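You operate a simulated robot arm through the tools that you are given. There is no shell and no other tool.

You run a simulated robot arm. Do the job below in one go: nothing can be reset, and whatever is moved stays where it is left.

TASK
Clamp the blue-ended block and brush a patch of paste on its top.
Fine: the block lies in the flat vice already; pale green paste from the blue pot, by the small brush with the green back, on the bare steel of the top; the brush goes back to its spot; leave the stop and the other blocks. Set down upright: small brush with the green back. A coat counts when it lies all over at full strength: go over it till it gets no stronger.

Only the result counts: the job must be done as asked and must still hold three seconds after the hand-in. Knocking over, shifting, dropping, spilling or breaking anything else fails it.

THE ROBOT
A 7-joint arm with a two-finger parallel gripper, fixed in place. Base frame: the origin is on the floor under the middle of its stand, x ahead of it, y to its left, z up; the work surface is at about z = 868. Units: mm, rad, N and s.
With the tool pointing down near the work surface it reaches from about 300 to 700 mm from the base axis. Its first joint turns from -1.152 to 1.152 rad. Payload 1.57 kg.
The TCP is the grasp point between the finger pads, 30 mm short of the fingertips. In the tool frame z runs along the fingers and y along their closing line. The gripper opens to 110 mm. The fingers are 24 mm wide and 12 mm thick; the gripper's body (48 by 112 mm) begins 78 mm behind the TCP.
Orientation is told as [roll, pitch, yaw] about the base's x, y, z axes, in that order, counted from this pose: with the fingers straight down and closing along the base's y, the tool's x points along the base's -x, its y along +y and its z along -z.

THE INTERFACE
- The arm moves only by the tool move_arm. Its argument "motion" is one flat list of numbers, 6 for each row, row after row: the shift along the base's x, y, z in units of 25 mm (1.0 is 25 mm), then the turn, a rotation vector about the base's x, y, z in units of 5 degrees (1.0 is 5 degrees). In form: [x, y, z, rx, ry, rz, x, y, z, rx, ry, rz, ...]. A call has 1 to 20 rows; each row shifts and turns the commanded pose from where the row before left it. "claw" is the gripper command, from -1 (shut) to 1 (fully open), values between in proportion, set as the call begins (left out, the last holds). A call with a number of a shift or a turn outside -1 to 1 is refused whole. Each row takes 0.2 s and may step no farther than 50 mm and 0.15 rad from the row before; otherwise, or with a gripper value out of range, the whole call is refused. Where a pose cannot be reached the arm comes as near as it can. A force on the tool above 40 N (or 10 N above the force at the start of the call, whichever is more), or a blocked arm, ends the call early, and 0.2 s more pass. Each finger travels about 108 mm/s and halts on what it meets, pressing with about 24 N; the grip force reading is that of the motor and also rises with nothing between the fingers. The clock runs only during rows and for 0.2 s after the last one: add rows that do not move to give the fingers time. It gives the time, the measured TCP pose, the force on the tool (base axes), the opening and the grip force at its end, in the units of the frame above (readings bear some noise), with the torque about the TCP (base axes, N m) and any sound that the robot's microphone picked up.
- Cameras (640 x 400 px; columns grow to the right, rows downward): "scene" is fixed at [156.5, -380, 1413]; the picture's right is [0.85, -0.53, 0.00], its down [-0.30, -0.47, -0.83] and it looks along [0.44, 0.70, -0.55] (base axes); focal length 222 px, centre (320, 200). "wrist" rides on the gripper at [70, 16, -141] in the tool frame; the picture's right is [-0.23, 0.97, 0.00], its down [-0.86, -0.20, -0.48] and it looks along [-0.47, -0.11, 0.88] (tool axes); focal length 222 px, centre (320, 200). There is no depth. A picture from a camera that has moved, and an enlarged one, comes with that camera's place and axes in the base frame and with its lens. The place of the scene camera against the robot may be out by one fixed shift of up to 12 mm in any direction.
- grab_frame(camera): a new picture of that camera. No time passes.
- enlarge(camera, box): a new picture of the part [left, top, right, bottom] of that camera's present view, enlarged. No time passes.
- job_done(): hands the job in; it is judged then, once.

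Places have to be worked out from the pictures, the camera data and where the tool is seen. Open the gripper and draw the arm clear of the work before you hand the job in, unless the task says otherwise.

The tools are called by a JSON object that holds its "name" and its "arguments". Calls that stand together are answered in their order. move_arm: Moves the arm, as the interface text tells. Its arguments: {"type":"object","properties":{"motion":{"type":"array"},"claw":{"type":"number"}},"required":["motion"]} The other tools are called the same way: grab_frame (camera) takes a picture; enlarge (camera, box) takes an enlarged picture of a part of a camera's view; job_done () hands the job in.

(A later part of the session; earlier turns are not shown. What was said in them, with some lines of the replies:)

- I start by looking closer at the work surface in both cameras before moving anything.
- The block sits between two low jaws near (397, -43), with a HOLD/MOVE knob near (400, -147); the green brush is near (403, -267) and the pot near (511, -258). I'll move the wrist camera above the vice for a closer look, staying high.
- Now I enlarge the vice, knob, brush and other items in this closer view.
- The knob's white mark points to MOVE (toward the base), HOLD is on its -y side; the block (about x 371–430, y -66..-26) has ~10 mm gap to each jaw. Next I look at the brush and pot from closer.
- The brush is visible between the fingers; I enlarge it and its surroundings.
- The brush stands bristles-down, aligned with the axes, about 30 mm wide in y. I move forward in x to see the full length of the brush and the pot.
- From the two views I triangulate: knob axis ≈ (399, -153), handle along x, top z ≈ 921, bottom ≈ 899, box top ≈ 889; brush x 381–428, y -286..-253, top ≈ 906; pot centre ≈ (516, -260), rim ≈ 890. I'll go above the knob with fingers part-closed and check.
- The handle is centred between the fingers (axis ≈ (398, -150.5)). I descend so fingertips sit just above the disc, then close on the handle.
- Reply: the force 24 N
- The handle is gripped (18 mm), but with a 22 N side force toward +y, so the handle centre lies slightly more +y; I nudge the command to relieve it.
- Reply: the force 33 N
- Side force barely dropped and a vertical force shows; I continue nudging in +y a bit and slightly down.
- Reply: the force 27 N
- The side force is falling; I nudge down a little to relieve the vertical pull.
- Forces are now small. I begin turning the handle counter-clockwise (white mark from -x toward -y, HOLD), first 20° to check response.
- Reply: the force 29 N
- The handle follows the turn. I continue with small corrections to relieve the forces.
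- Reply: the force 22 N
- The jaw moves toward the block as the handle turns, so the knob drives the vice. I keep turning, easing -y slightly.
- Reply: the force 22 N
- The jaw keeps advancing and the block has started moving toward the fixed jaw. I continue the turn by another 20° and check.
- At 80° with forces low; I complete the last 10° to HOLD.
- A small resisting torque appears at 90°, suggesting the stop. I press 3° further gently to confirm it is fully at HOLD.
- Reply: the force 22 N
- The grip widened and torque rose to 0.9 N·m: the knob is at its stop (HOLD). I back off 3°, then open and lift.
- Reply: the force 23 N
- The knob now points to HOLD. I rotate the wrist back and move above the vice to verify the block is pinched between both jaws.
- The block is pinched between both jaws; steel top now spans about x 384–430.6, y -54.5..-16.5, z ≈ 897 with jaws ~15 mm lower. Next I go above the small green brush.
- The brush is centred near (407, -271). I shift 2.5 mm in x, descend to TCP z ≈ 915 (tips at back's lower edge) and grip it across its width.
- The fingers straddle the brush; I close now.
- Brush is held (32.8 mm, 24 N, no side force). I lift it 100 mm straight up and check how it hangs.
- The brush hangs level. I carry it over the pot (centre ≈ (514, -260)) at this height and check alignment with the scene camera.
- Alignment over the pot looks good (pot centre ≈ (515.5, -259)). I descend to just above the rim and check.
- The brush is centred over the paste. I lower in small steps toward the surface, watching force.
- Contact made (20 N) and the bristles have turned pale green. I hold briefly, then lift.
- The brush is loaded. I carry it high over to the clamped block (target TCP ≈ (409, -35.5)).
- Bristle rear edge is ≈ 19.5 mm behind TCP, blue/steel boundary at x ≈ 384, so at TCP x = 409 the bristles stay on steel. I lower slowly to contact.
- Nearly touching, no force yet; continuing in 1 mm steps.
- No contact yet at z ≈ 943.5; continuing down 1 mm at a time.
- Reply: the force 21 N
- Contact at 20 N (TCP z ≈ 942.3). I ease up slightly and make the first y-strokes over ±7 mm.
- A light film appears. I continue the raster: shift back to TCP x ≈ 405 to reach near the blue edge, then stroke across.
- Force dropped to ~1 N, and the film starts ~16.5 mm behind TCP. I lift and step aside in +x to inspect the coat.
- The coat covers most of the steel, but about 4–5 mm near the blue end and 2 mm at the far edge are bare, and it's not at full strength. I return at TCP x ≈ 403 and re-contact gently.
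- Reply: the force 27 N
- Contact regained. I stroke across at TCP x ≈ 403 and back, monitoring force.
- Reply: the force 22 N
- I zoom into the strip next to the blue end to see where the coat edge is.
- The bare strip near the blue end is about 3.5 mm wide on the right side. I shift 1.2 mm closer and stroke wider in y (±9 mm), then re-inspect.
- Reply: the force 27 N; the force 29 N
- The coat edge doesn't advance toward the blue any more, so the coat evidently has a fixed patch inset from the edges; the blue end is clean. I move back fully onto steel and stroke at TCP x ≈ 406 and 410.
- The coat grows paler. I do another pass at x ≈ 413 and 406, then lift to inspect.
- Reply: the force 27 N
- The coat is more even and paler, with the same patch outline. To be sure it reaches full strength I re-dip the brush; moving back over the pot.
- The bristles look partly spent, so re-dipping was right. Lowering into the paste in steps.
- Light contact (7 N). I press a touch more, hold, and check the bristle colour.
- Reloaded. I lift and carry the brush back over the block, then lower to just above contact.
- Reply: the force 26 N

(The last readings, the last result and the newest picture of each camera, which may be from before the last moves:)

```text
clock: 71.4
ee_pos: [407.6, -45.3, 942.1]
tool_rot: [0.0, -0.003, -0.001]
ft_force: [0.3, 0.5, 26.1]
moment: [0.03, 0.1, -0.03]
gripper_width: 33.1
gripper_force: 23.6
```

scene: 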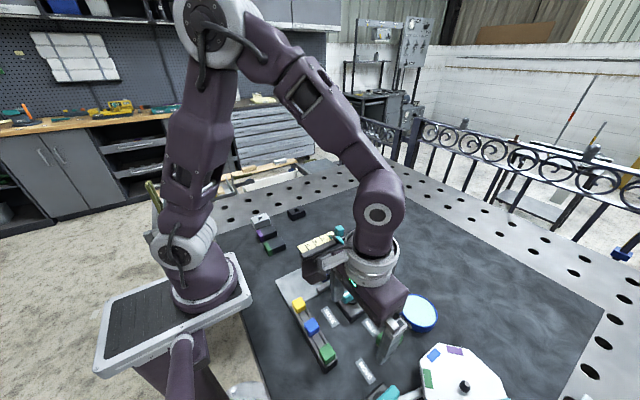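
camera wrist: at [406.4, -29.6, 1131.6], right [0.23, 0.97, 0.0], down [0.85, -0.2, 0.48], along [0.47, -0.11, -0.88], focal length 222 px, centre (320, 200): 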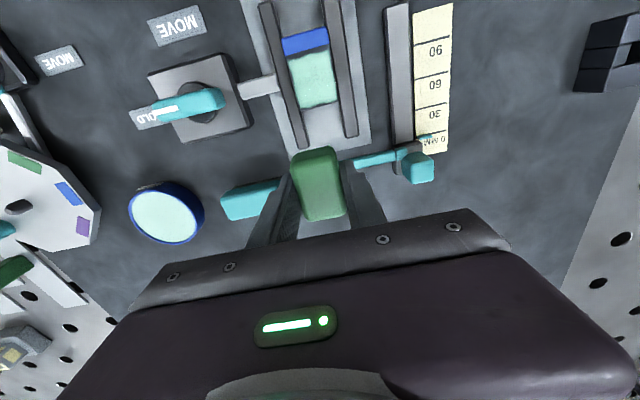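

Contact re-established. I brush over the whole patch again with several strokes at x ≈ 407.5, 405.5 and 410.5.

{"name": "move_arm", "arguments": {"motion": [0, 0, 0.005, 0, 0, 0, 0, 0.12, 0, 0, 0, 0, 0, 0.12, 0, 0, 0, 0, 0, 0.12, 0, 0, 0, 0, 0, 0.12, 0, 0, 0, 0, 0, 0.12, 0, 0, 0, 0, 0, 0.12, 0, 0, 0, 0, -0.08, 0, 0, 0, 0, 0, 0, -0.12, 0, 0, 0, 0, 0, -0.12, 0, 0, 0, 0, 0, -0.12, 0, 0, 0, 0, 0, -0.12, 0, 0, 0, 0, 0, -0.12, 0, 0, 0, 0, 0, -0.12, 0, 0, 0, 0]}}

{"name": "move_arm", "arguments": {"motion": [0.1, 0, 0, 0, 0, 0, 0.1, 0, 0, 0, 0, 0, 0, 0.12, 0, 0, 0, 0, 0, 0.12, 0, 0, 0, 0, 0, 0.12, 0, 0, 0, 0, 0, 0.12, 0, 0, 0, 0, 0, 0.12, 0, 0, 0, 0, 0, 0.12, 0, 0, 0, 0, 0.1, 0, 0, 0, 0, 0, 0, -0.12, 0, 0, 0, 0, 0, -0.12, 0, 0, 0, 0, 0, -0.12, 0, 0, 0, 0, 0, -0.12, 0, 0, 0, 0, 0, -0.12, 0, 0, 0, 0, 0, -0.12, 0, 0, 0, 0]}}

{"name": "move_arm", "arguments": {"motion": [-0.1, 0, 0, 0, 0, 0, -0.1, 0, 0, 0, 0, 0, -0.08, 0, 0, 0, 0, 0, 0, 0.12, 0, 0, 0, 0, 0, 0.12, 0, 0, 0, 0, 0, 0.12, 0, 0, 0, 0, 0, 0.12, 0, 0, 0, 0, 0, 0.12, 0, 0, 0, 0, 0, 0.12, 0, 0, 0, 0, 0, -0.12, 0, 0, 0, 0, 0, -0.12, 0, 0, 0, 0, 0, -0.12, 0, 0, 0, 0, 0, -0.12, 0, 0, 0, 0, 0, -0.12, 0, 0, 0, 0, 0, -0.12, 0, 0, 0, 0]}}

{"name": "move_arm", "arguments": {"motion": [0, 0, 0.4, 0, 0, 0, 0, 0, 0.8, 0, 0, 0, 0, 0, 0.8, 0, 0, 0, 0.95, 0, 0, 0, 0, 0, 0.95, 0, 0, 0, 0, 0, 0.9, 0, 0, 0, 0, 0]}}

{"name": "enlarge", "arguments": {"camera": "wrist", "box": [260, 40, 380, 130]}}

{"name": "enlarge", "arguments": {"camera": "scene", "box": [305, 240, 365, 290]}}

```text
clock: 74.4
ee_pos: [406.8, -43.6, 940.2]
tool_rot: [0.0, 0.0, -0.001]
ft_force: [-0.6, 12.2, 34.0]
moment: [0.46, 0.04, 0.04]
gripper_width: 33.2
gripper_force: 24.1
```

```text
clock: 77.6
ee_pos: [413.4, -44.2, 941.0]
tool_rot: [0.0, 0.001, 0.001]
ft_force: [0.8, 9.1, 28.9]
moment: [0.4, 0.01, -0.02]
gripper_width: 33.0
gripper_force: 23.6
```

```text
clock: 80.8
ee_pos: [406.2, -42.1, 941.1]
tool_rot: [0.0, -0.001, 0.001]
ft_force: [-3.7, 2.8, 14.2]
moment: [0.04, 0.2, 0.0]
gripper_width: 33.0
gripper_force: 23.9
stopped in row 15: the force on the tool passed its limit at 41 N (the readings are from after the stop); the commanded pose is now the measured one
```

```text
clock: 82.2
ee_pos: [477.7, -42.7, 990.5]
tool_rot: [0.0, -0.002, -0.001]
ft_force: [-0.4, 0.6, -0.2]
moment: [0.03, -0.02, 0.02]
gripper_width: 33.0
gripper_force: 24.2
```

```text
4.44 times, centred on (320, 85) of wrist
camera zoom: at [407.1, -27.3, 1131.5], right [0.23, 0.97, 0.0], down [0.85, -0.2, 0.48], along [0.47, -0.11, -0.88], focal length 987 px, centre (320, 711)
```

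zoom: 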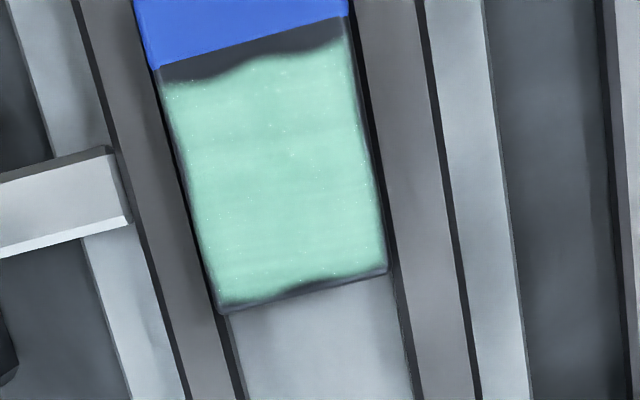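

```text
8.00 times, centred on (335, 265) of scene
camera zoom: at [156.5, -380.0, 1413.0], right [0.85, -0.53, 0.0], down [-0.3, -0.47, -0.83], along [0.44, 0.7, -0.55], focal length 1776 px, centre (200, -320)
```

zoom: 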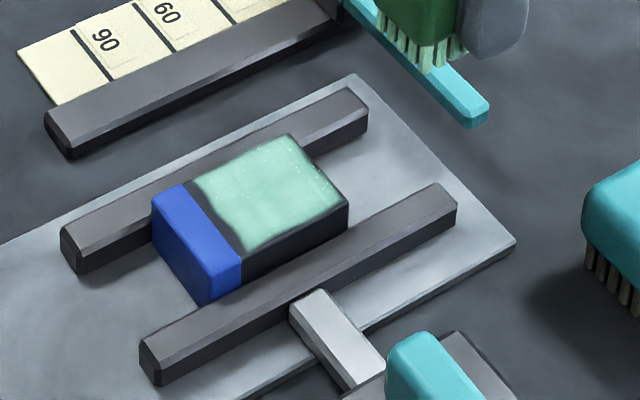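

The coat looks the same shade as before the last passes, suggesting saturation. I zoom in closely on the coat edges and shade to judge evenness.

{"name": "enlarge", "arguments": {"camera": "wrist", "box": [280, 40, 340, 80]}}

{"name": "enlarge", "arguments": {"camera": "wrist", "box": [285, 75, 345, 115]}}

{"name": "enlarge", "arguments": {"camera": "scene", "box": [320, 250, 356, 280]}}

```text
10.00 times, centred on (310, 60) of wrist
camera zoom: at [407.1, -27.3, 1131.5], right [0.23, 0.97, 0.0], down [0.85, -0.2, 0.48], along [0.47, -0.11, -0.88], focal length 2221 px, centre (420, 1600)
```

zoom: 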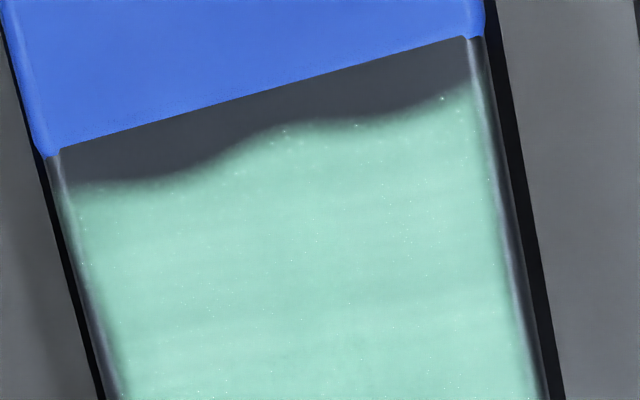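

```text
10.00 times, centred on (315, 95) of wrist
camera zoom: at [407.1, -27.3, 1131.5], right [0.23, 0.97, 0.0], down [0.85, -0.2, 0.48], along [0.47, -0.11, -0.88], focal length 2221 px, centre (370, 1250)
```

zoom: 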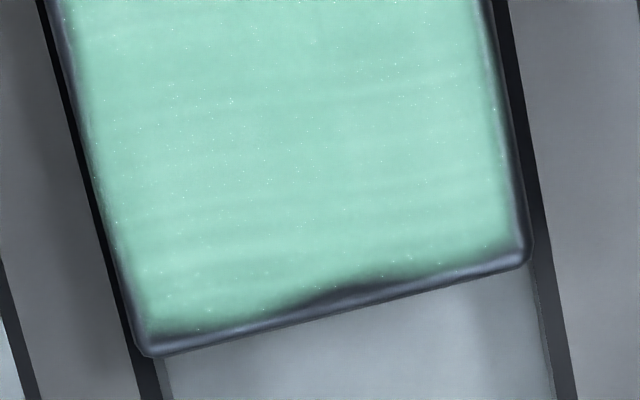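

```text
13.33 times, centred on (338, 265) of scene
camera zoom: at [156.5, -380.0, 1413.0], right [0.85, -0.53, 0.0], down [-0.3, -0.47, -0.83], along [0.44, 0.7, -0.55], focal length 2961 px, centre (80, -667)
```

zoom: 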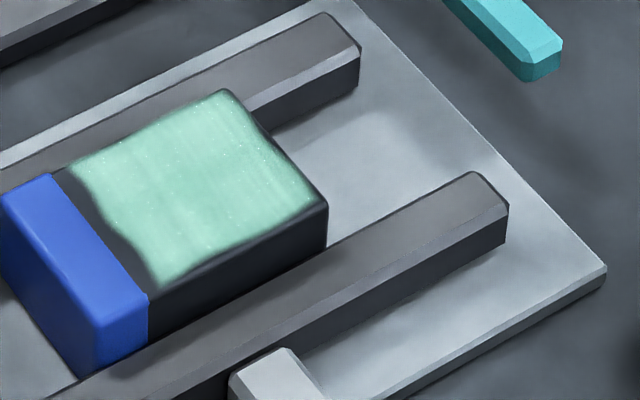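

The patch edge is a fixed irregular outline; the coat looks nearly saturated. To confirm it gets no stronger I'll re-dip once more and go over it again, then compare.

{"name": "move_arm", "arguments": {"motion": [0, 0, 0.96, 0, 0, 0, 0.155, -0.865, 0, 0, 0, 0, 0.155, -0.865, 0, 0, 0, 0, 0.155, -0.865, 0, 0, 0, 0, 0.155, -0.865, 0, 0, 0, 0, 0.155, -0.865, 0, 0, 0, 0, 0.155, -0.865, 0, 0, 0, 0, 0.155, -0.865, 0, 0, 0, 0, 0.155, -0.865, 0, 0, 0, 0, 0.155, -0.865, 0, 0, 0, 0, 0.153, -0.863, 0, 0, 0, 0, 0, 0, -0.93, 0, 0, 0, 0, 0, -0.93, 0, 0, 0, 0, 0, -0.94, 0, 0, 0, 0, 0, 0, 0, 0, 0]}}

{"name": "enlarge", "arguments": {"camera": "scene", "box": [380, 270, 460, 330]}}

{"name": "enlarge", "arguments": {"camera": "wrist", "box": [260, 110, 420, 230]}}

```text
clock: 85.4
ee_pos: [515.9, -258.9, 944.3]
tool_rot: [-0.001, -0.003, 0.001]
ft_force: [-0.1, 0.3, -0.5]
moment: [0.02, -0.05, 0.02]
gripper_width: 33.0
gripper_force: 24.5
```

```text
6.67 times, centred on (420, 300) of scene
camera zoom: at [156.5, -380.1, 1413.0], right [0.85, -0.53, 0.0], down [-0.3, -0.47, -0.83], along [0.44, 0.7, -0.55], focal length 1480 px, centre (-347, -467)
```

zoom: 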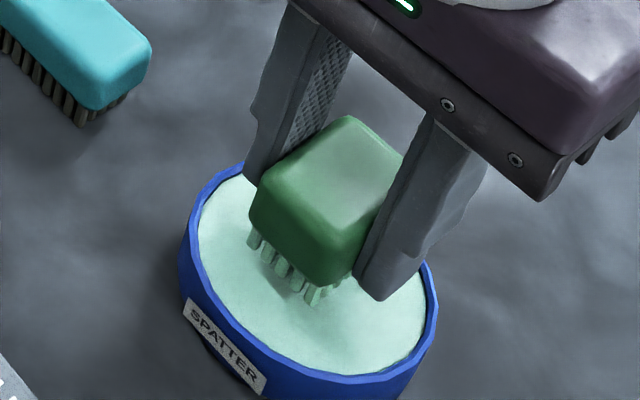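

```text
3.33 times, centred on (340, 170) of wrist
camera zoom: at [445.4, -243.2, 1085.5], right [0.23, 0.97, 0.0], down [0.85, -0.2, 0.48], along [0.47, -0.11, -0.88], focal length 740 px, centre (253, 300)
```

zoom: 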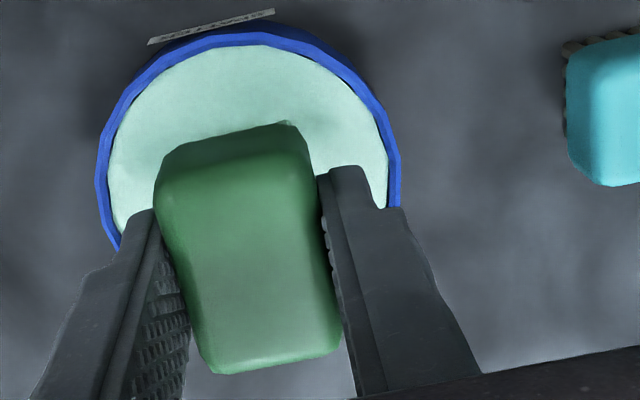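

Well centred. Lowering into the paste again.

{"name": "move_arm", "arguments": {"motion": [0, 0, -0.12, 0, 0, 0, 0, 0, -0.12, 0, 0, 0, 0, 0, -0.12, 0, 0, 0, 0, 0, -0.04, 0, 0, 0, 0, 0, 0, 0, 0, 0]}}

{"name": "move_arm", "arguments": {"motion": [0, 0, -0.02, 0, 0, 0, 0, 0, 0, 0, 0, 0]}}

```text
clock: 86.6
ee_pos: [515.5, -258.4, 933.9]
tool_rot: [0.0, -0.002, 0.002]
ft_force: [-0.4, 0.4, -0.9]
moment: [0.01, 0.01, -0.02]
gripper_width: 33.1
gripper_force: 24.2
```

```text
clock: 87.2
ee_pos: [516.0, -258.1, 934.7]
tool_rot: [-0.001, 0.0, 0.002]
ft_force: [-0.3, -0.1, -0.5]
moment: [-0.01, 0.02, -0.01]
gripper_width: 32.8
gripper_force: 23.9
```

{"name": "move_arm", "arguments": {"motion": [0, 0, -0.03, 0, 0, 0, 0, 0, 0, 0, 0, 0]}}

{"name": "move_arm", "arguments": {"motion": [0, 0, -0.02, 0, 0, 0, 0, 0, 0, 0, 0, 0, 0, 0, 0, 0, 0, 0]}}

```text
clock: 87.8
ee_pos: [515.3, -258.6, 933.8]
tool_rot: [0.001, -0.003, 0.003]
ft_force: [-1.7, 1.4, 5.6]
moment: [0.03, 0.07, 0.0]
gripper_width: 33.0
gripper_force: 24.1
```

```text
clock: 88.6
ee_pos: [515.6, -258.9, 933.4]
tool_rot: [0.001, -0.004, 0.002]
ft_force: [-0.4, 3.7, 18.9]
moment: [0.13, 0.14, 0.02]
gripper_width: 33.2
gripper_force: 24.2
```

Loaded again (19 N). I lift and return over the block, stopping just above contact.

{"name": "move_arm", "arguments": {"motion": [0, 0, 0.25, 0, 0, 0, 0, 0, 0.6, 0, 0, 0, 0, 0, 0.8, 0, 0, 0, 0, 0, 0.8, 0, 0, 0, 0, 0, 0.8, 0, 0, 0, -0.432, 0.857, 0, 0, 0, 0, -0.432, 0.857, 0, 0, 0, 0, -0.432, 0.857, 0, 0, 0, 0, -0.432, 0.857, 0, 0, 0, 0, -0.432, 0.857, 0, 0, 0, 0, -0.432, 0.857, 0, 0, 0, 0, -0.432, 0.857, 0, 0, 0, 0, -0.432, 0.857, 0, 0, 0, 0, -0.432, 0.857, 0, 0, 0, 0, -0.432, 0.855, 0, 0, 0, 0]}}

{"name": "move_arm", "arguments": {"motion": [0, 0, -0.96, 0, 0, 0, 0, 0, -0.96, 0, 0, 0, 0, 0, -0.88, 0, 0, 0, 0, 0, -0.06, 0, 0, 0, 0, 0, -0.03, 0, 0, 0, 0, 0, 0, 0, 0, 0]}}

```text
clock: 91.8
ee_pos: [407.5, -45.0, 1012.0]
tool_rot: [0.001, -0.002, 0.0]
ft_force: [-0.2, -0.3, -0.4]
moment: [0.0, 0.0, 0.0]
gripper_width: 33.1
gripper_force: 24.4
```

```text
clock: 93.2
ee_pos: [408.4, -44.4, 942.2]
tool_rot: [-0.002, -0.002, -0.002]
ft_force: [-0.1, 1.0, -0.5]
moment: [-0.03, 0.0, -0.01]
gripper_width: 33.2
gripper_force: 24.2
```

{"name": "move_arm", "arguments": {"motion": [0, 0, -0.03, 0, 0, 0, 0, 0, 0, 0, 0, 0]}}

{"name": "move_arm", "arguments": {"motion": [0, 0, -0.015, 0, 0, 0, 0, 0, 0, 0, 0, 0]}}

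```text
clock: 93.8
ee_pos: [407.6, -44.2, 942.3]
tool_rot: [-0.001, -0.002, 0.001]
ft_force: [-1.1, 1.2, 15.0]
moment: [0.06, 0.09, 0.0]
gripper_width: 32.7
gripper_force: 23.5
```

```text
clock: 94.4
ee_pos: [407.8, -44.1, 941.0]
tool_rot: [0.0, -0.004, 0.0]
ft_force: [-0.5, -0.1, 25.2]
moment: [-0.01, 0.1, 0.01]
gripper_width: 33.0
gripper_force: 23.7
```

Contact at ~25 N; I ease slightly and repeat the full set of strokes.

{"name": "move_arm", "arguments": {"motion": [0, 0, 0.01, 0, 0, 0, 0, 0.12, 0, 0, 0, 0, 0, 0.12, 0, 0, 0, 0, 0, 0.12, 0, 0, 0, 0, 0, 0.12, 0, 0, 0, 0, 0, 0.12, 0, 0, 0, 0, 0, 0.12, 0, 0, 0, 0, -0.08, 0, 0, 0, 0, 0, 0, -0.12, 0, 0, 0, 0, 0, -0.12, 0, 0, 0, 0, 0, -0.12, 0, 0, 0, 0, 0, -0.12, 0, 0, 0, 0, 0, -0.12, 0, 0, 0, 0, 0, -0.12, 0, 0, 0, 0]}}

{"name": "move_arm", "arguments": {"motion": [0.1, 0, 0, 0, 0, 0, 0.1, 0, 0, 0, 0, 0, 0, 0.12, 0, 0, 0, 0, 0, 0.12, 0, 0, 0, 0, 0, 0.12, 0, 0, 0, 0, 0, 0.12, 0, 0, 0, 0, 0, 0.12, 0, 0, 0, 0, 0, 0.12, 0, 0, 0, 0, 0.1, 0, 0, 0, 0, 0, 0, -0.12, 0, 0, 0, 0, 0, -0.12, 0, 0, 0, 0, 0, -0.12, 0, 0, 0, 0, 0, -0.12, 0, 0, 0, 0, 0, -0.12, 0, 0, 0, 0, 0, -0.12, 0, 0, 0, 0]}}

{"name": "move_arm", "arguments": {"motion": [-0.1, 0, 0, 0, 0, 0, -0.1, 0, 0, 0, 0, 0, -0.06, 0, 0, 0, 0, 0, 0, 0.12, 0, 0, 0, 0, 0, 0.12, 0, 0, 0, 0, 0, 0.12, 0, 0, 0, 0, 0, 0.12, 0, 0, 0, 0, 0, 0.12, 0, 0, 0, 0, 0, 0.12, 0, 0, 0, 0]}}

```text
clock: 97.4
ee_pos: [405.6, -43.2, 940.2]
tool_rot: [0.0, -0.002, 0.001]
ft_force: [-0.4, 10.2, 27.3]
moment: [0.36, 0.08, -0.02]
gripper_width: 33.0
gripper_force: 24.1
```

```text
clock: 97.8
ee_pos: [406.4, -44.1, 940.8]
tool_rot: [-0.001, 0.004, 0.001]
ft_force: [-3.1, 1.4, 15.0]
moment: [0.04, -0.04, 0.03]
gripper_width: 32.9
gripper_force: 23.7
stopped in row 2: the force on the tool passed its limit at 41 N (the readings are from after the stop); the commanded pose is now the measured one
```

```text
clock: 99.8
ee_pos: [400.0, -26.9, 940.6]
tool_rot: [0.0, 0.001, -0.001]
ft_force: [0.8, -9.2, 25.6]
moment: [-0.42, -0.17, -0.05]
gripper_width: 33.0
gripper_force: 24.1
```

The second call stopped early on force, so the third went to x ≈ 400, overlapping the blue end slightly. I lift and inspect coat and blue end.

{"name": "move_arm", "arguments": {"motion": [0, 0, 0.4, 0, 0, 0, 0, 0, 0.8, 0, 0, 0, 0, 0, 0.8, 0, 0, 0, 0.95, -0.2, 0, 0, 0, 0, 0.95, -0.2, 0, 0, 0, 0, 0.95, -0.2, 0, 0, 0, 0, 0.19, -0.02, 0, 0, 0, 0]}}

{"name": "enlarge", "arguments": {"camera": "wrist", "box": [260, 40, 380, 130]}}

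{"name": "enlarge", "arguments": {"camera": "wrist", "box": [270, 25, 340, 70]}}

{"name": "enlarge", "arguments": {"camera": "scene", "box": [305, 240, 365, 290]}}

```text
clock: 101.4
ee_pos: [476.0, -42.5, 989.8]
tool_rot: [0.001, 0.003, 0.0]
ft_force: [-0.9, -0.1, 0.4]
moment: [0.03, 0.0, 0.02]
gripper_width: 33.0
gripper_force: 24.1
```

```text
4.44 times, centred on (320, 85) of wrist
camera zoom: at [406.3, -26.8, 1131.5], right [0.23, 0.97, 0.0], down [0.86, -0.2, 0.48], along [0.46, -0.11, -0.88], focal length 987 px, centre (320, 711)
```

zoom: 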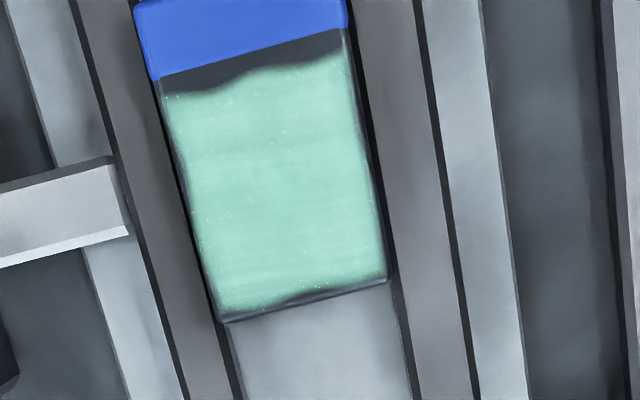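

```text
8.89 times, centred on (305, 48) of wrist
camera zoom: at [406.3, -26.8, 1131.5], right [0.23, 0.97, 0.0], down [0.86, -0.2, 0.48], along [0.46, -0.11, -0.88], focal length 1974 px, centre (453, 1556)
```

zoom: 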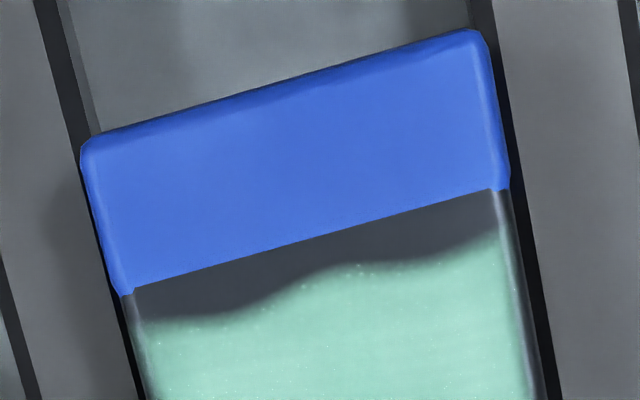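

```text
8.00 times, centred on (335, 265) of scene
camera zoom: at [156.5, -380.1, 1413.0], right [0.85, -0.53, 0.0], down [-0.3, -0.47, -0.83], along [0.44, 0.7, -0.55], focal length 1776 px, centre (200, -320)
```

zoom: 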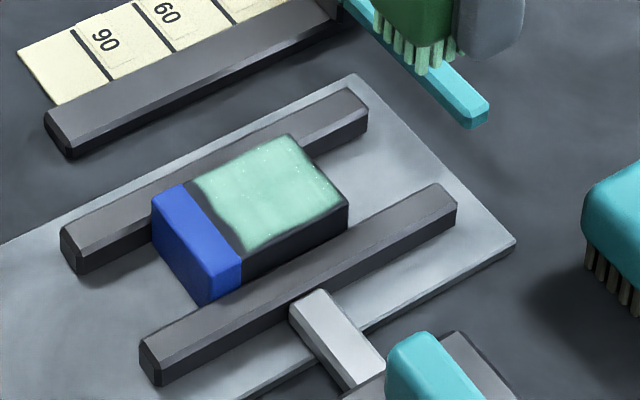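

The blue end is clean, the patch outline and shade are unchanged after a fresh load — the coat is at full strength. Now I carry the brush back over its spot (TCP ≈ (406.2, -270)).

{"name": "move_arm", "arguments": {"motion": [0, 0, 0.98, 0, 0, 0, -0.28, -0.91, 0, 0, 0, 0, -0.28, -0.91, 0, 0, 0, 0, -0.28, -0.91, 0, 0, 0, 0, -0.28, -0.91, 0, 0, 0, 0, -0.28, -0.91, 0, 0, 0, 0, -0.28, -0.91, 0, 0, 0, 0, -0.28, -0.91, 0, 0, 0, 0, -0.28, -0.91, 0, 0, 0, 0, -0.28, -0.91, 0, 0, 0, 0, -0.28, -0.91, 0, 0, 0, 0, 0, 0, 0, 0, 0, 0]}}

{"name": "move_arm", "arguments": {"motion": [0, 0, -0.8, 0, 0, 0, 0, 0, -0.8, 0, 0, 0, 0, 0, -0.8, 0, 0, 0, 0, 0, -0.8, 0, 0, 0, 0, 0, -0.2, 0, 0, 0, 0, 0, 0, 0, 0, 0]}}

{"name": "grab_frame", "arguments": {"camera": "wrist"}}

{"name": "enlarge", "arguments": {"camera": "scene", "box": [340, 270, 500, 370]}}

```text
clock: 104.0
ee_pos: [406.1, -269.4, 1014.7]
tool_rot: [0.002, 0.002, -0.001]
ft_force: [-0.3, -0.9, -1.0]
moment: [0.01, -0.01, 0.01]
gripper_width: 33.1
gripper_force: 24.4
```

```text
clock: 105.4
ee_pos: [406.4, -270.5, 930.8]
tool_rot: [0.0, 0.004, 0.0]
ft_force: [0.2, 0.7, -0.3]
moment: [0.03, -0.01, 0.03]
gripper_width: 33.0
gripper_force: 24.4
```

```text
taken
camera wrist: at [336.3, -254.0, 1071.6], right [0.23, 0.97, 0.0], down [0.86, -0.2, 0.48], along [0.46, -0.11, -0.88], focal length 222 px, centre (320, 200)
```

wrist: 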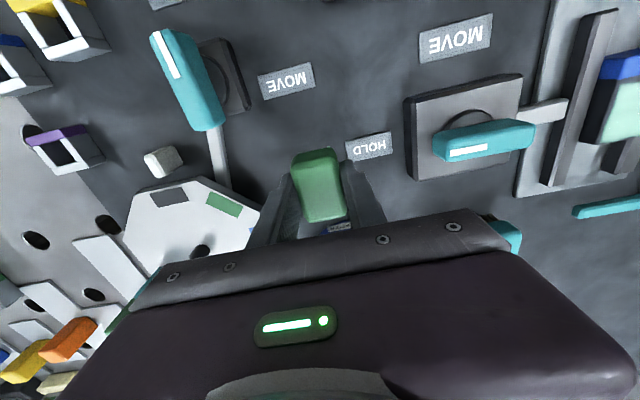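

```text
4.00 times, centred on (420, 320) of scene
camera zoom: at [156.5, -380.1, 1413.0], right [0.85, -0.53, 0.0], down [-0.3, -0.47, -0.83], along [0.44, 0.7, -0.55], focal length 888 px, centre (-80, -280)
```

zoom: 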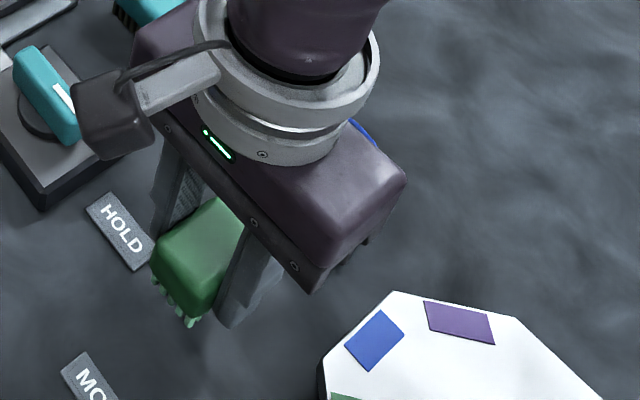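

Positioned at the original spot. I lower to the table with small final steps until light contact.

{"name": "move_arm", "arguments": {"motion": [0, 0, -0.2, 0, 0, 0, 0, 0, -0.2, 0, 0, 0, 0, 0, -0.12, 0, 0, 0, 0, 0, -0.04, 0, 0, 0, 0, 0, 0, 0, 0, 0]}}

{"name": "move_arm", "arguments": {"motion": [0, 0, -0.04, 0, 0, 0, 0, 0, 0, 0, 0, 0]}}

```text
clock: 106.6
ee_pos: [405.5, -268.4, 915.0]
tool_rot: [0.002, 0.003, -0.001]
ft_force: [1.1, 0.0, -0.5]
moment: [-0.01, 0.01, -0.01]
gripper_width: 33.0
gripper_force: 24.1
```

```text
clock: 107.2
ee_pos: [405.4, -269.3, 914.5]
tool_rot: [0.001, 0.004, -0.001]
ft_force: [-0.2, -0.1, -0.2]
moment: [0.0, 0.0, 0.01]
gripper_width: 32.9
gripper_force: 23.7
```

{"name": "move_arm", "arguments": {"motion": [0, 0, -0.03, 0, 0, 0, 0, 0, 0, 0, 0, 0]}}

{"name": "move_arm", "arguments": {"motion": [0, 0, -0.02, 0, 0, 0, 0, 0, 0, 0, 0, 0]}}

```text
clock: 107.8
ee_pos: [405.5, -268.9, 915.5]
tool_rot: [0.0, 0.003, -0.002]
ft_force: [-0.4, -0.2, -0.6]
moment: [0.01, -0.02, 0.02]
gripper_width: 33.2
gripper_force: 23.9
```

```text
clock: 108.4
ee_pos: [406.0, -269.2, 913.0]
tool_rot: [0.0, 0.004, 0.0]
ft_force: [-0.5, 0.0, -0.2]
moment: [-0.04, 0.04, 0.0]
gripper_width: 32.9
gripper_force: 23.7
```

Still no contact at z ≈ 913.5; continuing down in small steps.

{"name": "move_arm", "arguments": {"motion": [0, 0, -0.02, 0, 0, 0, 0, 0, 0, 0, 0, 0]}}

{"name": "move_arm", "arguments": {"motion": [0, 0, -0.02, 0, 0, 0, 0, 0, 0, 0, 0, 0]}}

```text
clock: 109.0
ee_pos: [406.0, -270.2, 912.4]
tool_rot: [0.0, 0.004, 0.0]
ft_force: [0.3, 0.1, -0.2]
moment: [0.03, 0.0, 0.03]
gripper_width: 32.9
gripper_force: 24.1
```

```text
clock: 109.6
ee_pos: [406.6, -269.0, 912.4]
tool_rot: [0.0, 0.003, -0.001]
ft_force: [0.1, 0.6, 0.2]
moment: [0.02, 0.02, 0.02]
gripper_width: 33.0
gripper_force: 24.1
```

{"name": "move_arm", "arguments": {"motion": [0, 0, -0.02, 0, 0, 0, 0, 0, 0, 0, 0, 0]}}

{"name": "enlarge", "arguments": {"camera": "scene", "box": [365, 310, 425, 360]}}

```text
clock: 110.2
ee_pos: [406.2, -270.6, 912.6]
tool_rot: [0.0, 0.003, 0.0]
ft_force: [-0.9, 0.8, -0.2]
moment: [0.0, 0.03, 0.01]
gripper_width: 32.9
gripper_force: 23.8
```

```text
8.00 times, centred on (395, 335) of scene
camera zoom: at [156.5, -380.0, 1413.0], right [0.85, -0.53, 0.0], down [-0.3, -0.47, -0.83], along [0.44, 0.7, -0.55], focal length 1776 px, centre (-280, -880)
```

zoom: 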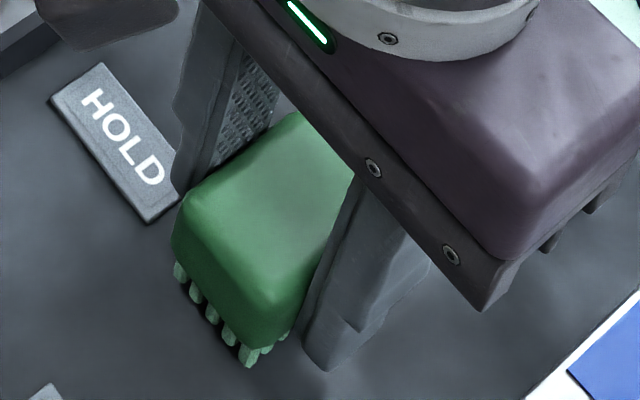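

The brush is barely above the table; I continue in 0.5 mm steps until contact.

{"name": "move_arm", "arguments": {"motion": [0, 0, -0.02, 0, 0, 0, 0, 0, 0, 0, 0, 0]}}

{"name": "move_arm", "arguments": {"motion": [0, 0, -0.02, 0, 0, 0, 0, 0, 0, 0, 0, 0]}}

```text
clock: 110.8
ee_pos: [405.8, -270.5, 911.4]
tool_rot: [-0.001, 0.003, 0.0]
ft_force: [1.3, -0.3, -1.0]
moment: [-0.04, 0.0, -0.02]
gripper_width: 33.1
gripper_force: 23.7
```

```text
clock: 111.4
ee_pos: [406.1, -268.4, 911.4]
tool_rot: [0.0, 0.004, 0.0]
ft_force: [-0.8, 0.1, -0.8]
moment: [0.01, 0.01, -0.02]
gripper_width: 32.8
gripper_force: 24.0
```

{"name": "move_arm", "arguments": {"motion": [0, 0, -0.02, 0, 0, 0, 0, 0, 0, 0, 0, 0]}}

{"name": "move_arm", "arguments": {"motion": [0, 0, -0.02, 0, 0, 0, 0, 0, 0, 0, 0, 0]}}

```text
clock: 112.0
ee_pos: [405.3, -270.0, 911.6]
tool_rot: [-0.001, 0.003, 0.0]
ft_force: [-0.6, -0.4, -0.4]
moment: [-0.03, 0.0, 0.03]
gripper_width: 33.3
gripper_force: 24.4
```

```text
clock: 112.6
ee_pos: [407.7, -268.2, 910.1]
tool_rot: [0.002, 0.003, 0.0]
ft_force: [-0.1, 0.3, 0.2]
moment: [0.01, -0.02, 0.0]
gripper_width: 32.8
gripper_force: 23.9
```

{"name": "enlarge", "arguments": {"camera": "scene", "box": [375, 325, 415, 355]}}

{"name": "enlarge", "arguments": {"camera": "wrist", "box": [280, 130, 360, 230]}}

```text
13.33 times, centred on (395, 340) of scene
camera zoom: at [156.5, -380.0, 1413.0], right [0.85, -0.53, 0.0], down [-0.3, -0.47, -0.83], along [0.44, 0.7, -0.55], focal length 2961 px, centre (-680, -1667)
```

zoom: 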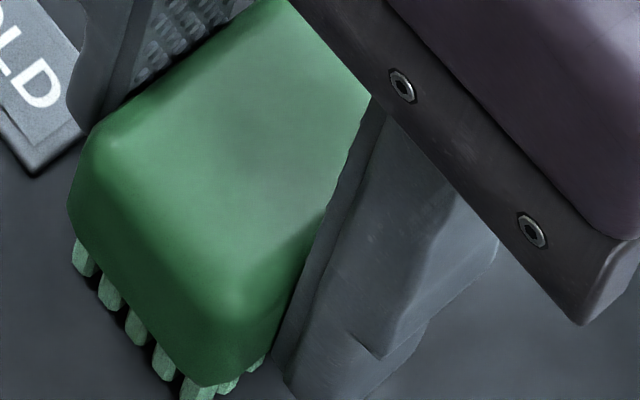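

```text
4.00 times, centred on (320, 180) of wrist
camera zoom: at [336.4, -254.0, 1051.4], right [0.23, 0.97, 0.0], down [0.86, -0.2, 0.48], along [0.46, -0.11, -0.88], focal length 888 px, centre (320, 280)
```

zoom: 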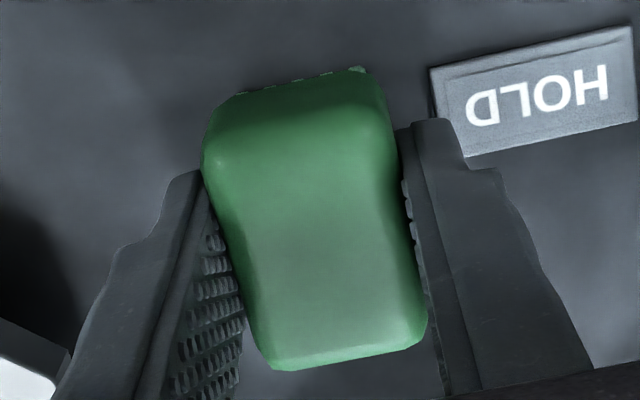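

The brush has slid a few mm up in the grip, so the table contact comes lower. I keep lowering in 1 mm steps while watching force.

{"name": "move_arm", "arguments": {"motion": [0, 0, -0.03, 0, 0, 0, 0, 0, 0, 0, 0, 0]}}

{"name": "move_arm", "arguments": {"motion": [0, 0, -0.03, 0, 0, 0, 0, 0, 0, 0, 0, 0]}}

```text
clock: 113.2
ee_pos: [405.1, -270.4, 909.6]
tool_rot: [0.0, 0.004, -0.001]
ft_force: [0.2, 0.2, -0.4]
moment: [0.01, 0.02, 0.0]
gripper_width: 32.8
gripper_force: 24.4
```

```text
clock: 113.8
ee_pos: [406.6, -270.1, 909.7]
tool_rot: [0.001, 0.002, -0.001]
ft_force: [-2.5, 2.3, 17.6]
moment: [0.12, -0.07, 0.01]
gripper_width: 33.1
gripper_force: 23.9
```

Contact with the table at 17.6 N. I relieve slightly, then open the fingers.

{"name": "move_arm", "arguments": {"motion": [0, 0, 0.01, 0, 0, 0, 0, 0, 0, 0, 0, 0]}}

{"name": "move_arm", "arguments": {"motion": [0, 0, 0, 0, 0, 0, 0, 0, 0, 0, 0, 0, 0, 0, 0, 0, 0, 0], "claw": 0.05}}

{"name": "enlarge", "arguments": {"camera": "scene", "box": [365, 310, 425, 360]}}

{"name": "enlarge", "arguments": {"camera": "wrist", "box": [260, 110, 420, 230]}}

```text
clock: 114.4
ee_pos: [405.2, -269.6, 908.9]
tool_rot: [0.0, 0.002, -0.001]
ft_force: [-0.2, 0.9, 20.3]
moment: [0.06, -0.08, 0.0]
gripper_width: 33.1
gripper_force: 23.9
```

```text
clock: 115.2
ee_pos: [405.4, -269.7, 907.9]
tool_rot: [0.001, 0.002, 0.0]
ft_force: [-0.2, -0.3, -0.5]
moment: [0.06, 0.01, -0.03]
gripper_width: 57.7
gripper_force: 0.1
```

```text
8.00 times, centred on (395, 335) of scene
camera zoom: at [156.5, -380.0, 1413.0], right [0.85, -0.53, 0.0], down [-0.3, -0.47, -0.83], along [0.44, 0.7, -0.55], focal length 1776 px, centre (-280, -880)
```

zoom: 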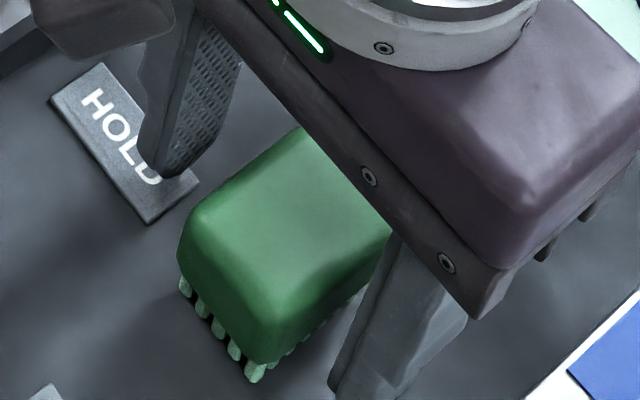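

```text
3.33 times, centred on (340, 170) of wrist
camera zoom: at [336.3, -254.3, 1050.0], right [0.23, 0.97, 0.0], down [0.86, -0.2, 0.48], along [0.46, -0.11, -0.88], focal length 740 px, centre (253, 300)
```

zoom: 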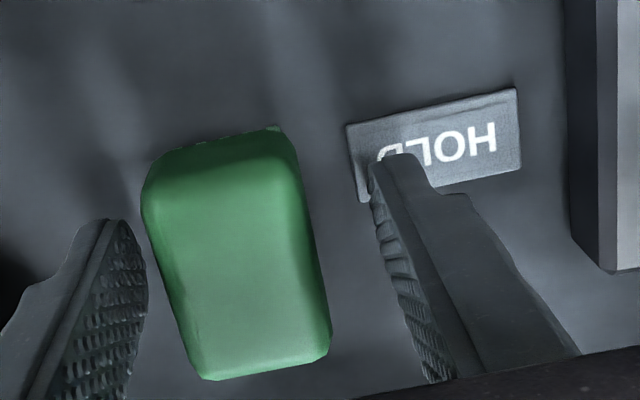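

Released; the brush settled upright on its bristles. I lift straight up and compare its place with the original picture.

{"name": "move_arm", "arguments": {"motion": [0, 0, 0.3, 0, 0, 0, 0, 0, 0.8, 0, 0, 0, 0, 0, 0.9, 0, 0, 0, 0, 0, 0.9, 0, 0, 0, -0.06, 0, 0.76, 0, 0, 0, 0, 0, 0, 0, 0, 0]}}

{"name": "enlarge", "arguments": {"camera": "wrist", "box": [240, 120, 400, 220]}}

{"name": "enlarge", "arguments": {"camera": "scene", "box": [340, 270, 500, 370]}}

```text
clock: 116.6
ee_pos: [404.6, -270.3, 1000.4]
tool_rot: [-0.001, 0.002, 0.0]
ft_force: [-0.3, 0.3, 0.3]
moment: [0.01, 0.01, -0.03]
gripper_width: 58.2
gripper_force: 0.1
```

```text
4.00 times, centred on (320, 170) of wrist
camera zoom: at [334.9, -254.1, 1141.7], right [0.23, 0.97, 0.0], down [0.86, -0.2, 0.48], along [0.46, -0.11, -0.88], focal length 888 px, centre (320, 320)
```

zoom: 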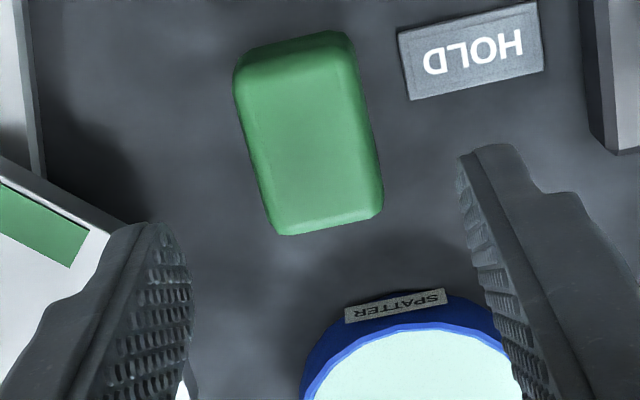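

```text
4.00 times, centred on (420, 320) of scene
camera zoom: at [156.5, -380.0, 1413.0], right [0.85, -0.53, 0.0], down [-0.3, -0.47, -0.83], along [0.44, 0.7, -0.55], focal length 888 px, centre (-80, -280)
```

zoom: 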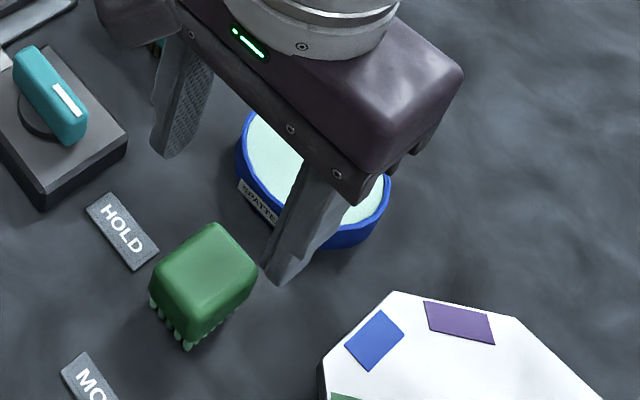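

The brush is upright within ~3 mm of its original place. I now raise the arm and draw it clear to the start area, with the gripper open.

{"name": "move_arm", "arguments": {"motion": [0, 0, 0.9, 0, 0, 0, 0, 0, 1, 0, 0, 0, 0, 0, 1, 0, 0, 0, 0, 0, 1, 0, 0, 0, 0, 0, 1, 0, 0, 0, 0, 0, 1, 0, 0, 0, 0, 0, 1, 0, 0, 0, 0, 0, 1, 0, 0, 0], "claw": 1}}

{"name": "move_arm", "arguments": {"motion": [-0.04, 0.984, 0.16, 0, 0, 0, -0.04, 0.984, 0.16, 0, 0, 0, -0.04, 0.984, 0.16, 0, 0, 0, -0.04, 0.984, 0.16, 0, 0, 0, -0.04, 0.984, 0.16, 0, 0, 0, -0.04, 0.984, 0.16, 0, 0, 0, -0.04, 0.984, 0.16, 0, 0, 0, -0.04, 0.984, 0.16, 0, 0, 0, -0.04, 0.984, 0.16, 0, 0, 0, -0.04, 0.984, 0.16, 0, 0, 0, -0.04, 0.984, 0.16, 0, 0, 0, -0.04, 0.984, 0.16, 0, 0, 0, -0.04, 0.984, 0.16, 0, 0, 0, -0.04, 0.984, 0.16, 0, 0, 0, -0.04, 0.984, 0.16, 0, 0, 0, -0.04, 0.984, 0.16, 0, 0, 0, -0.04, 0.984, 0.16, 0, 0, 0]}}

{"name": "grab_frame", "arguments": {"camera": "scene"}}

{"name": "grab_frame", "arguments": {"camera": "wrist"}}

{"name": "enlarge", "arguments": {"camera": "scene", "box": [280, 280, 440, 380]}}

{"name": "enlarge", "arguments": {"camera": "scene", "box": [240, 200, 400, 300]}}

```text
clock: 118.4
ee_pos: [405.0, -270.8, 1198.7]
tool_rot: [-0.001, 0.003, 0.001]
ft_force: [-0.5, -0.3, 0.4]
moment: [0.0, 0.01, 0.0]
gripper_width: 110.0
gripper_force: 0.2
```

```text
clock: 122.0
ee_pos: [386.6, 149.2, 1265.3]
tool_rot: [0.002, 0.003, -0.002]
ft_force: [-0.1, 0.1, -0.1]
moment: [-0.01, 0.03, -0.01]
gripper_width: 109.9
gripper_force: 0.1
```

```text
taken
```

scene: 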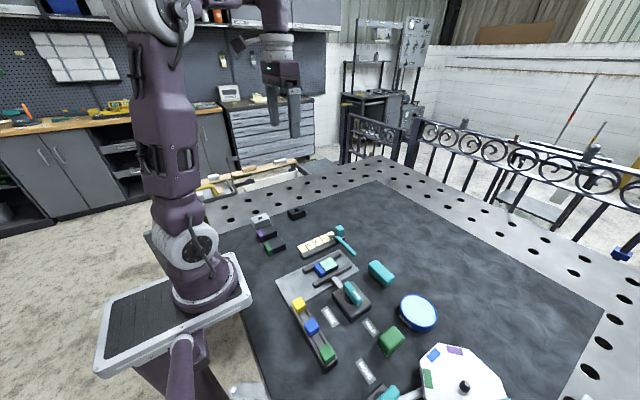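

```text
taken
camera wrist: at [317.2, 164.4, 1406.8], right [0.23, 0.97, 0.0], down [0.86, -0.2, 0.48], along [0.46, -0.11, -0.88], focal length 222 px, centre (320, 200)
```

wrist: 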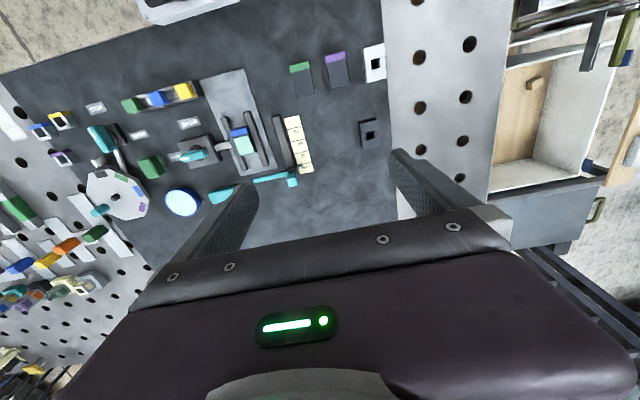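

```text
4.00 times, centred on (360, 330) of scene
camera zoom: at [156.5, -380.0, 1413.0], right [0.85, -0.53, 0.0], down [-0.3, -0.47, -0.83], along [0.44, 0.7, -0.55], focal length 888 px, centre (160, -320)
```

zoom: 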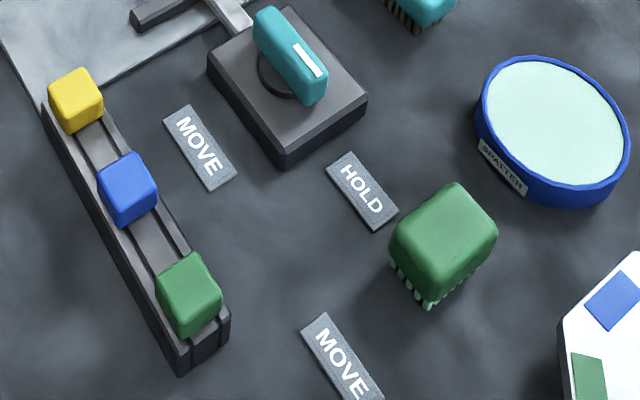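

```text
4.00 times, centred on (320, 250) of scene
camera zoom: at [156.5, -380.0, 1413.0], right [0.85, -0.53, 0.0], down [-0.3, -0.47, -0.83], along [0.44, 0.7, -0.55], focal length 888 px, centre (320, 0)
```

zoom: 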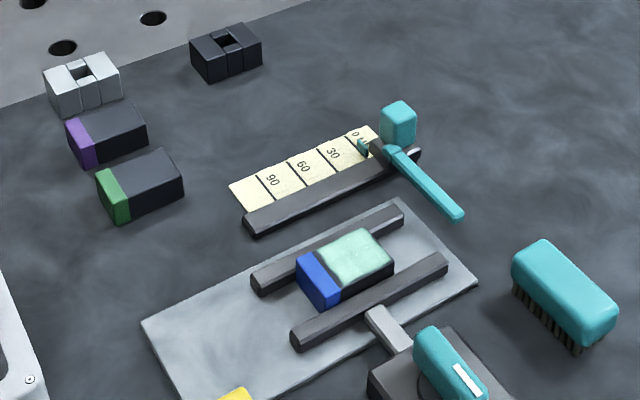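

Everything else looks undisturbed. Before handing in, I take one closer, unobstructed look at the coat and clamp from a safe height.

{"name": "move_arm", "arguments": {"motion": [-0.05, -0.77, -0.95, 0, 0, 0, -0.05, -0.77, -0.95, 0, 0, 0, -0.05, -0.77, -0.95, 0, 0, 0, -0.05, -0.77, -0.95, 0, 0, 0, -0.05, -0.77, -0.95, 0, 0, 0, -0.05, -0.77, -0.95, 0, 0, 0, -0.05, -0.77, -0.95, 0, 0, 0, -0.05, -0.77, -0.95, 0, 0, 0, -0.05, -0.77, -0.95, 0, 0, 0]}}

{"name": "grab_frame", "arguments": {"camera": "wrist"}}

{"name": "enlarge", "arguments": {"camera": "wrist", "box": [280, 120, 360, 180]}}

{"name": "enlarge", "arguments": {"camera": "wrist", "box": [295, 130, 343, 166]}}

```text
clock: 124.0
ee_pos: [376.2, -24.3, 1050.8]
tool_rot: [-0.001, 0.003, 0.001]
ft_force: [0.5, 0.6, 1.0]
moment: [0.0, -0.01, 0.02]
gripper_width: 109.9
gripper_force: 0.1
```

```text
taken
camera wrist: at [306.9, -8.9, 1192.6], right [0.23, 0.97, 0.0], down [0.86, -0.2, 0.48], along [0.46, -0.11, -0.88], focal length 222 px, centre (320, 200)
```

wrist: 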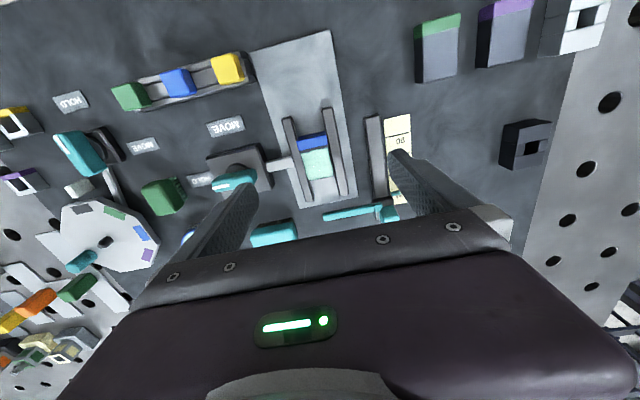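

```text
6.67 times, centred on (320, 150) of wrist
camera zoom: at [306.9, -8.9, 1192.6], right [0.23, 0.97, 0.0], down [0.86, -0.2, 0.48], along [0.46, -0.11, -0.88], focal length 1481 px, centre (320, 533)
```

zoom: 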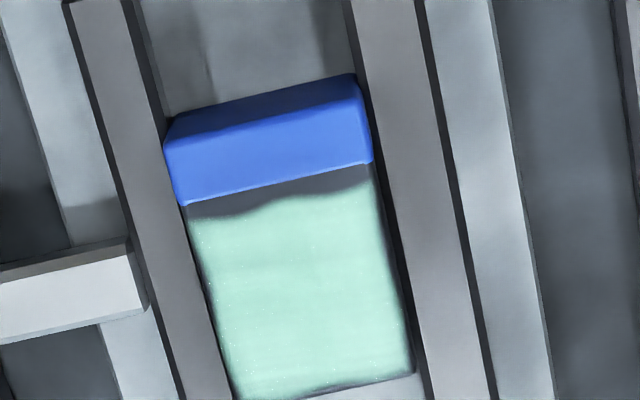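

```text
11.11 times, centred on (319, 148) of wrist
camera zoom: at [306.9, -8.9, 1192.6], right [0.23, 0.97, 0.0], down [0.86, -0.2, 0.48], along [0.46, -0.11, -0.88], focal length 2468 px, centre (331, 778)
```

zoom: 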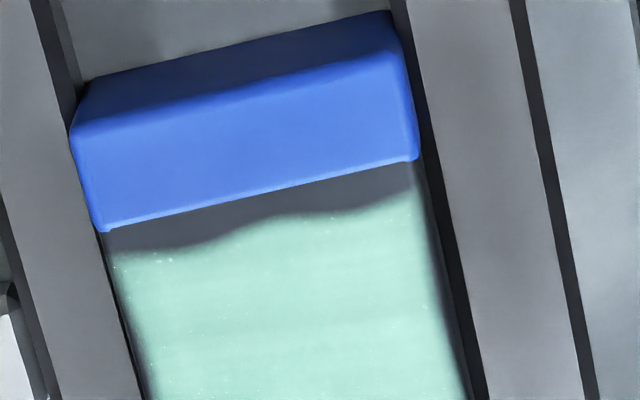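

The coat is even and pale green over its whole patch, the block is pinched and the blue end is clean. I draw the arm up and clear.

{"name": "move_arm", "arguments": {"motion": [0.05, 0.77, 0.95, 0, 0, 0, 0.05, 0.77, 0.95, 0, 0, 0, 0.05, 0.77, 0.95, 0, 0, 0, 0.05, 0.77, 0.95, 0, 0, 0, 0.05, 0.77, 0.95, 0, 0, 0, 0.05, 0.77, 0.95, 0, 0, 0, 0.05, 0.77, 0.95, 0, 0, 0, 0.05, 0.77, 0.95, 0, 0, 0, 0.05, 0.77, 0.95, 0, 0, 0]}}

{"name": "enlarge", "arguments": {"camera": "scene", "box": [280, 220, 440, 320]}}

{"name": "grab_frame", "arguments": {"camera": "scene"}}

```text
clock: 126.0
ee_pos: [388.4, 148.9, 1267.3]
tool_rot: [0.0, 0.003, 0.0]
ft_force: [-0.9, -0.2, 0.0]
moment: [-0.02, 0.02, -0.01]
gripper_width: 110.2
gripper_force: 0.1
```

```text
4.00 times, centred on (360, 270) of scene
camera zoom: at [156.5, -380.0, 1413.0], right [0.85, -0.53, 0.0], down [-0.3, -0.47, -0.83], along [0.44, 0.7, -0.55], focal length 888 px, centre (160, -80)
```

zoom: 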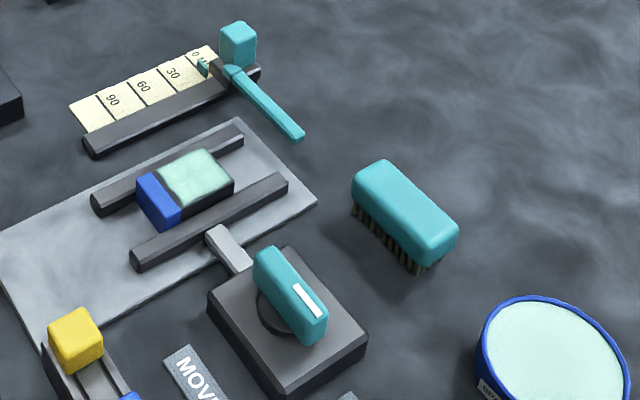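

```text
taken
```

scene: 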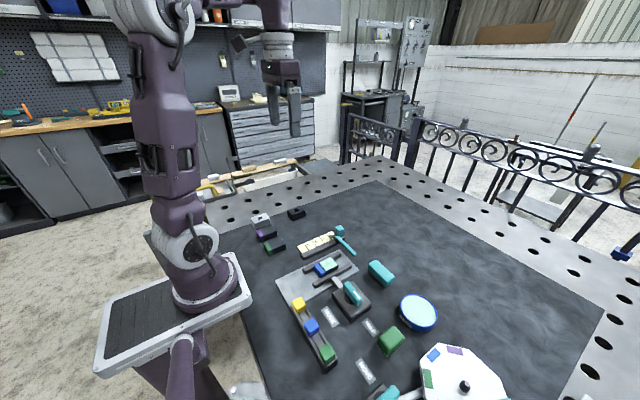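

The block is clamped with the knob at HOLD and its top is coated. The brush stands upright at its spot, the stop and other blocks are untouched, and the arm is clear with the gripper open. I hand the job in.

{"name": "job_done", "arguments": {}}

```text
The job is handed in.
```

The block is clamped and its top is coated with the pale green paste. I've handed the job in, but no verdict came back.

- **Clamp:** I turned the vice knob from MOVE to its stop at HOLD. The final pictures show the blue-ended block gripped between both jaws.
- **Coat:** I dipped the brush three times. Going over the patch again after the third dip made it no stronger. It looks even in the last close-up.
- **Bare margin:** A strip of about 3–5 mm next to the blue end, and a thinner one at the far edge, stayed bare. Strokes past that line did not extend the coat, so I took it as the limit of the patch.
- **Blue end:** On one pass the brush overlapped it slightly after a stroke stopped on the force limit. It shows no paste in the pictures.
- **Brush:** It slid a few millimetres up in the grip during brushing. It is back on its bristles, upright, about 3 mm from where it started.
- **Everything else:** The stop, the other blocks, the pot and the other tools look undisturbed. The arm is clear with the gripper open.
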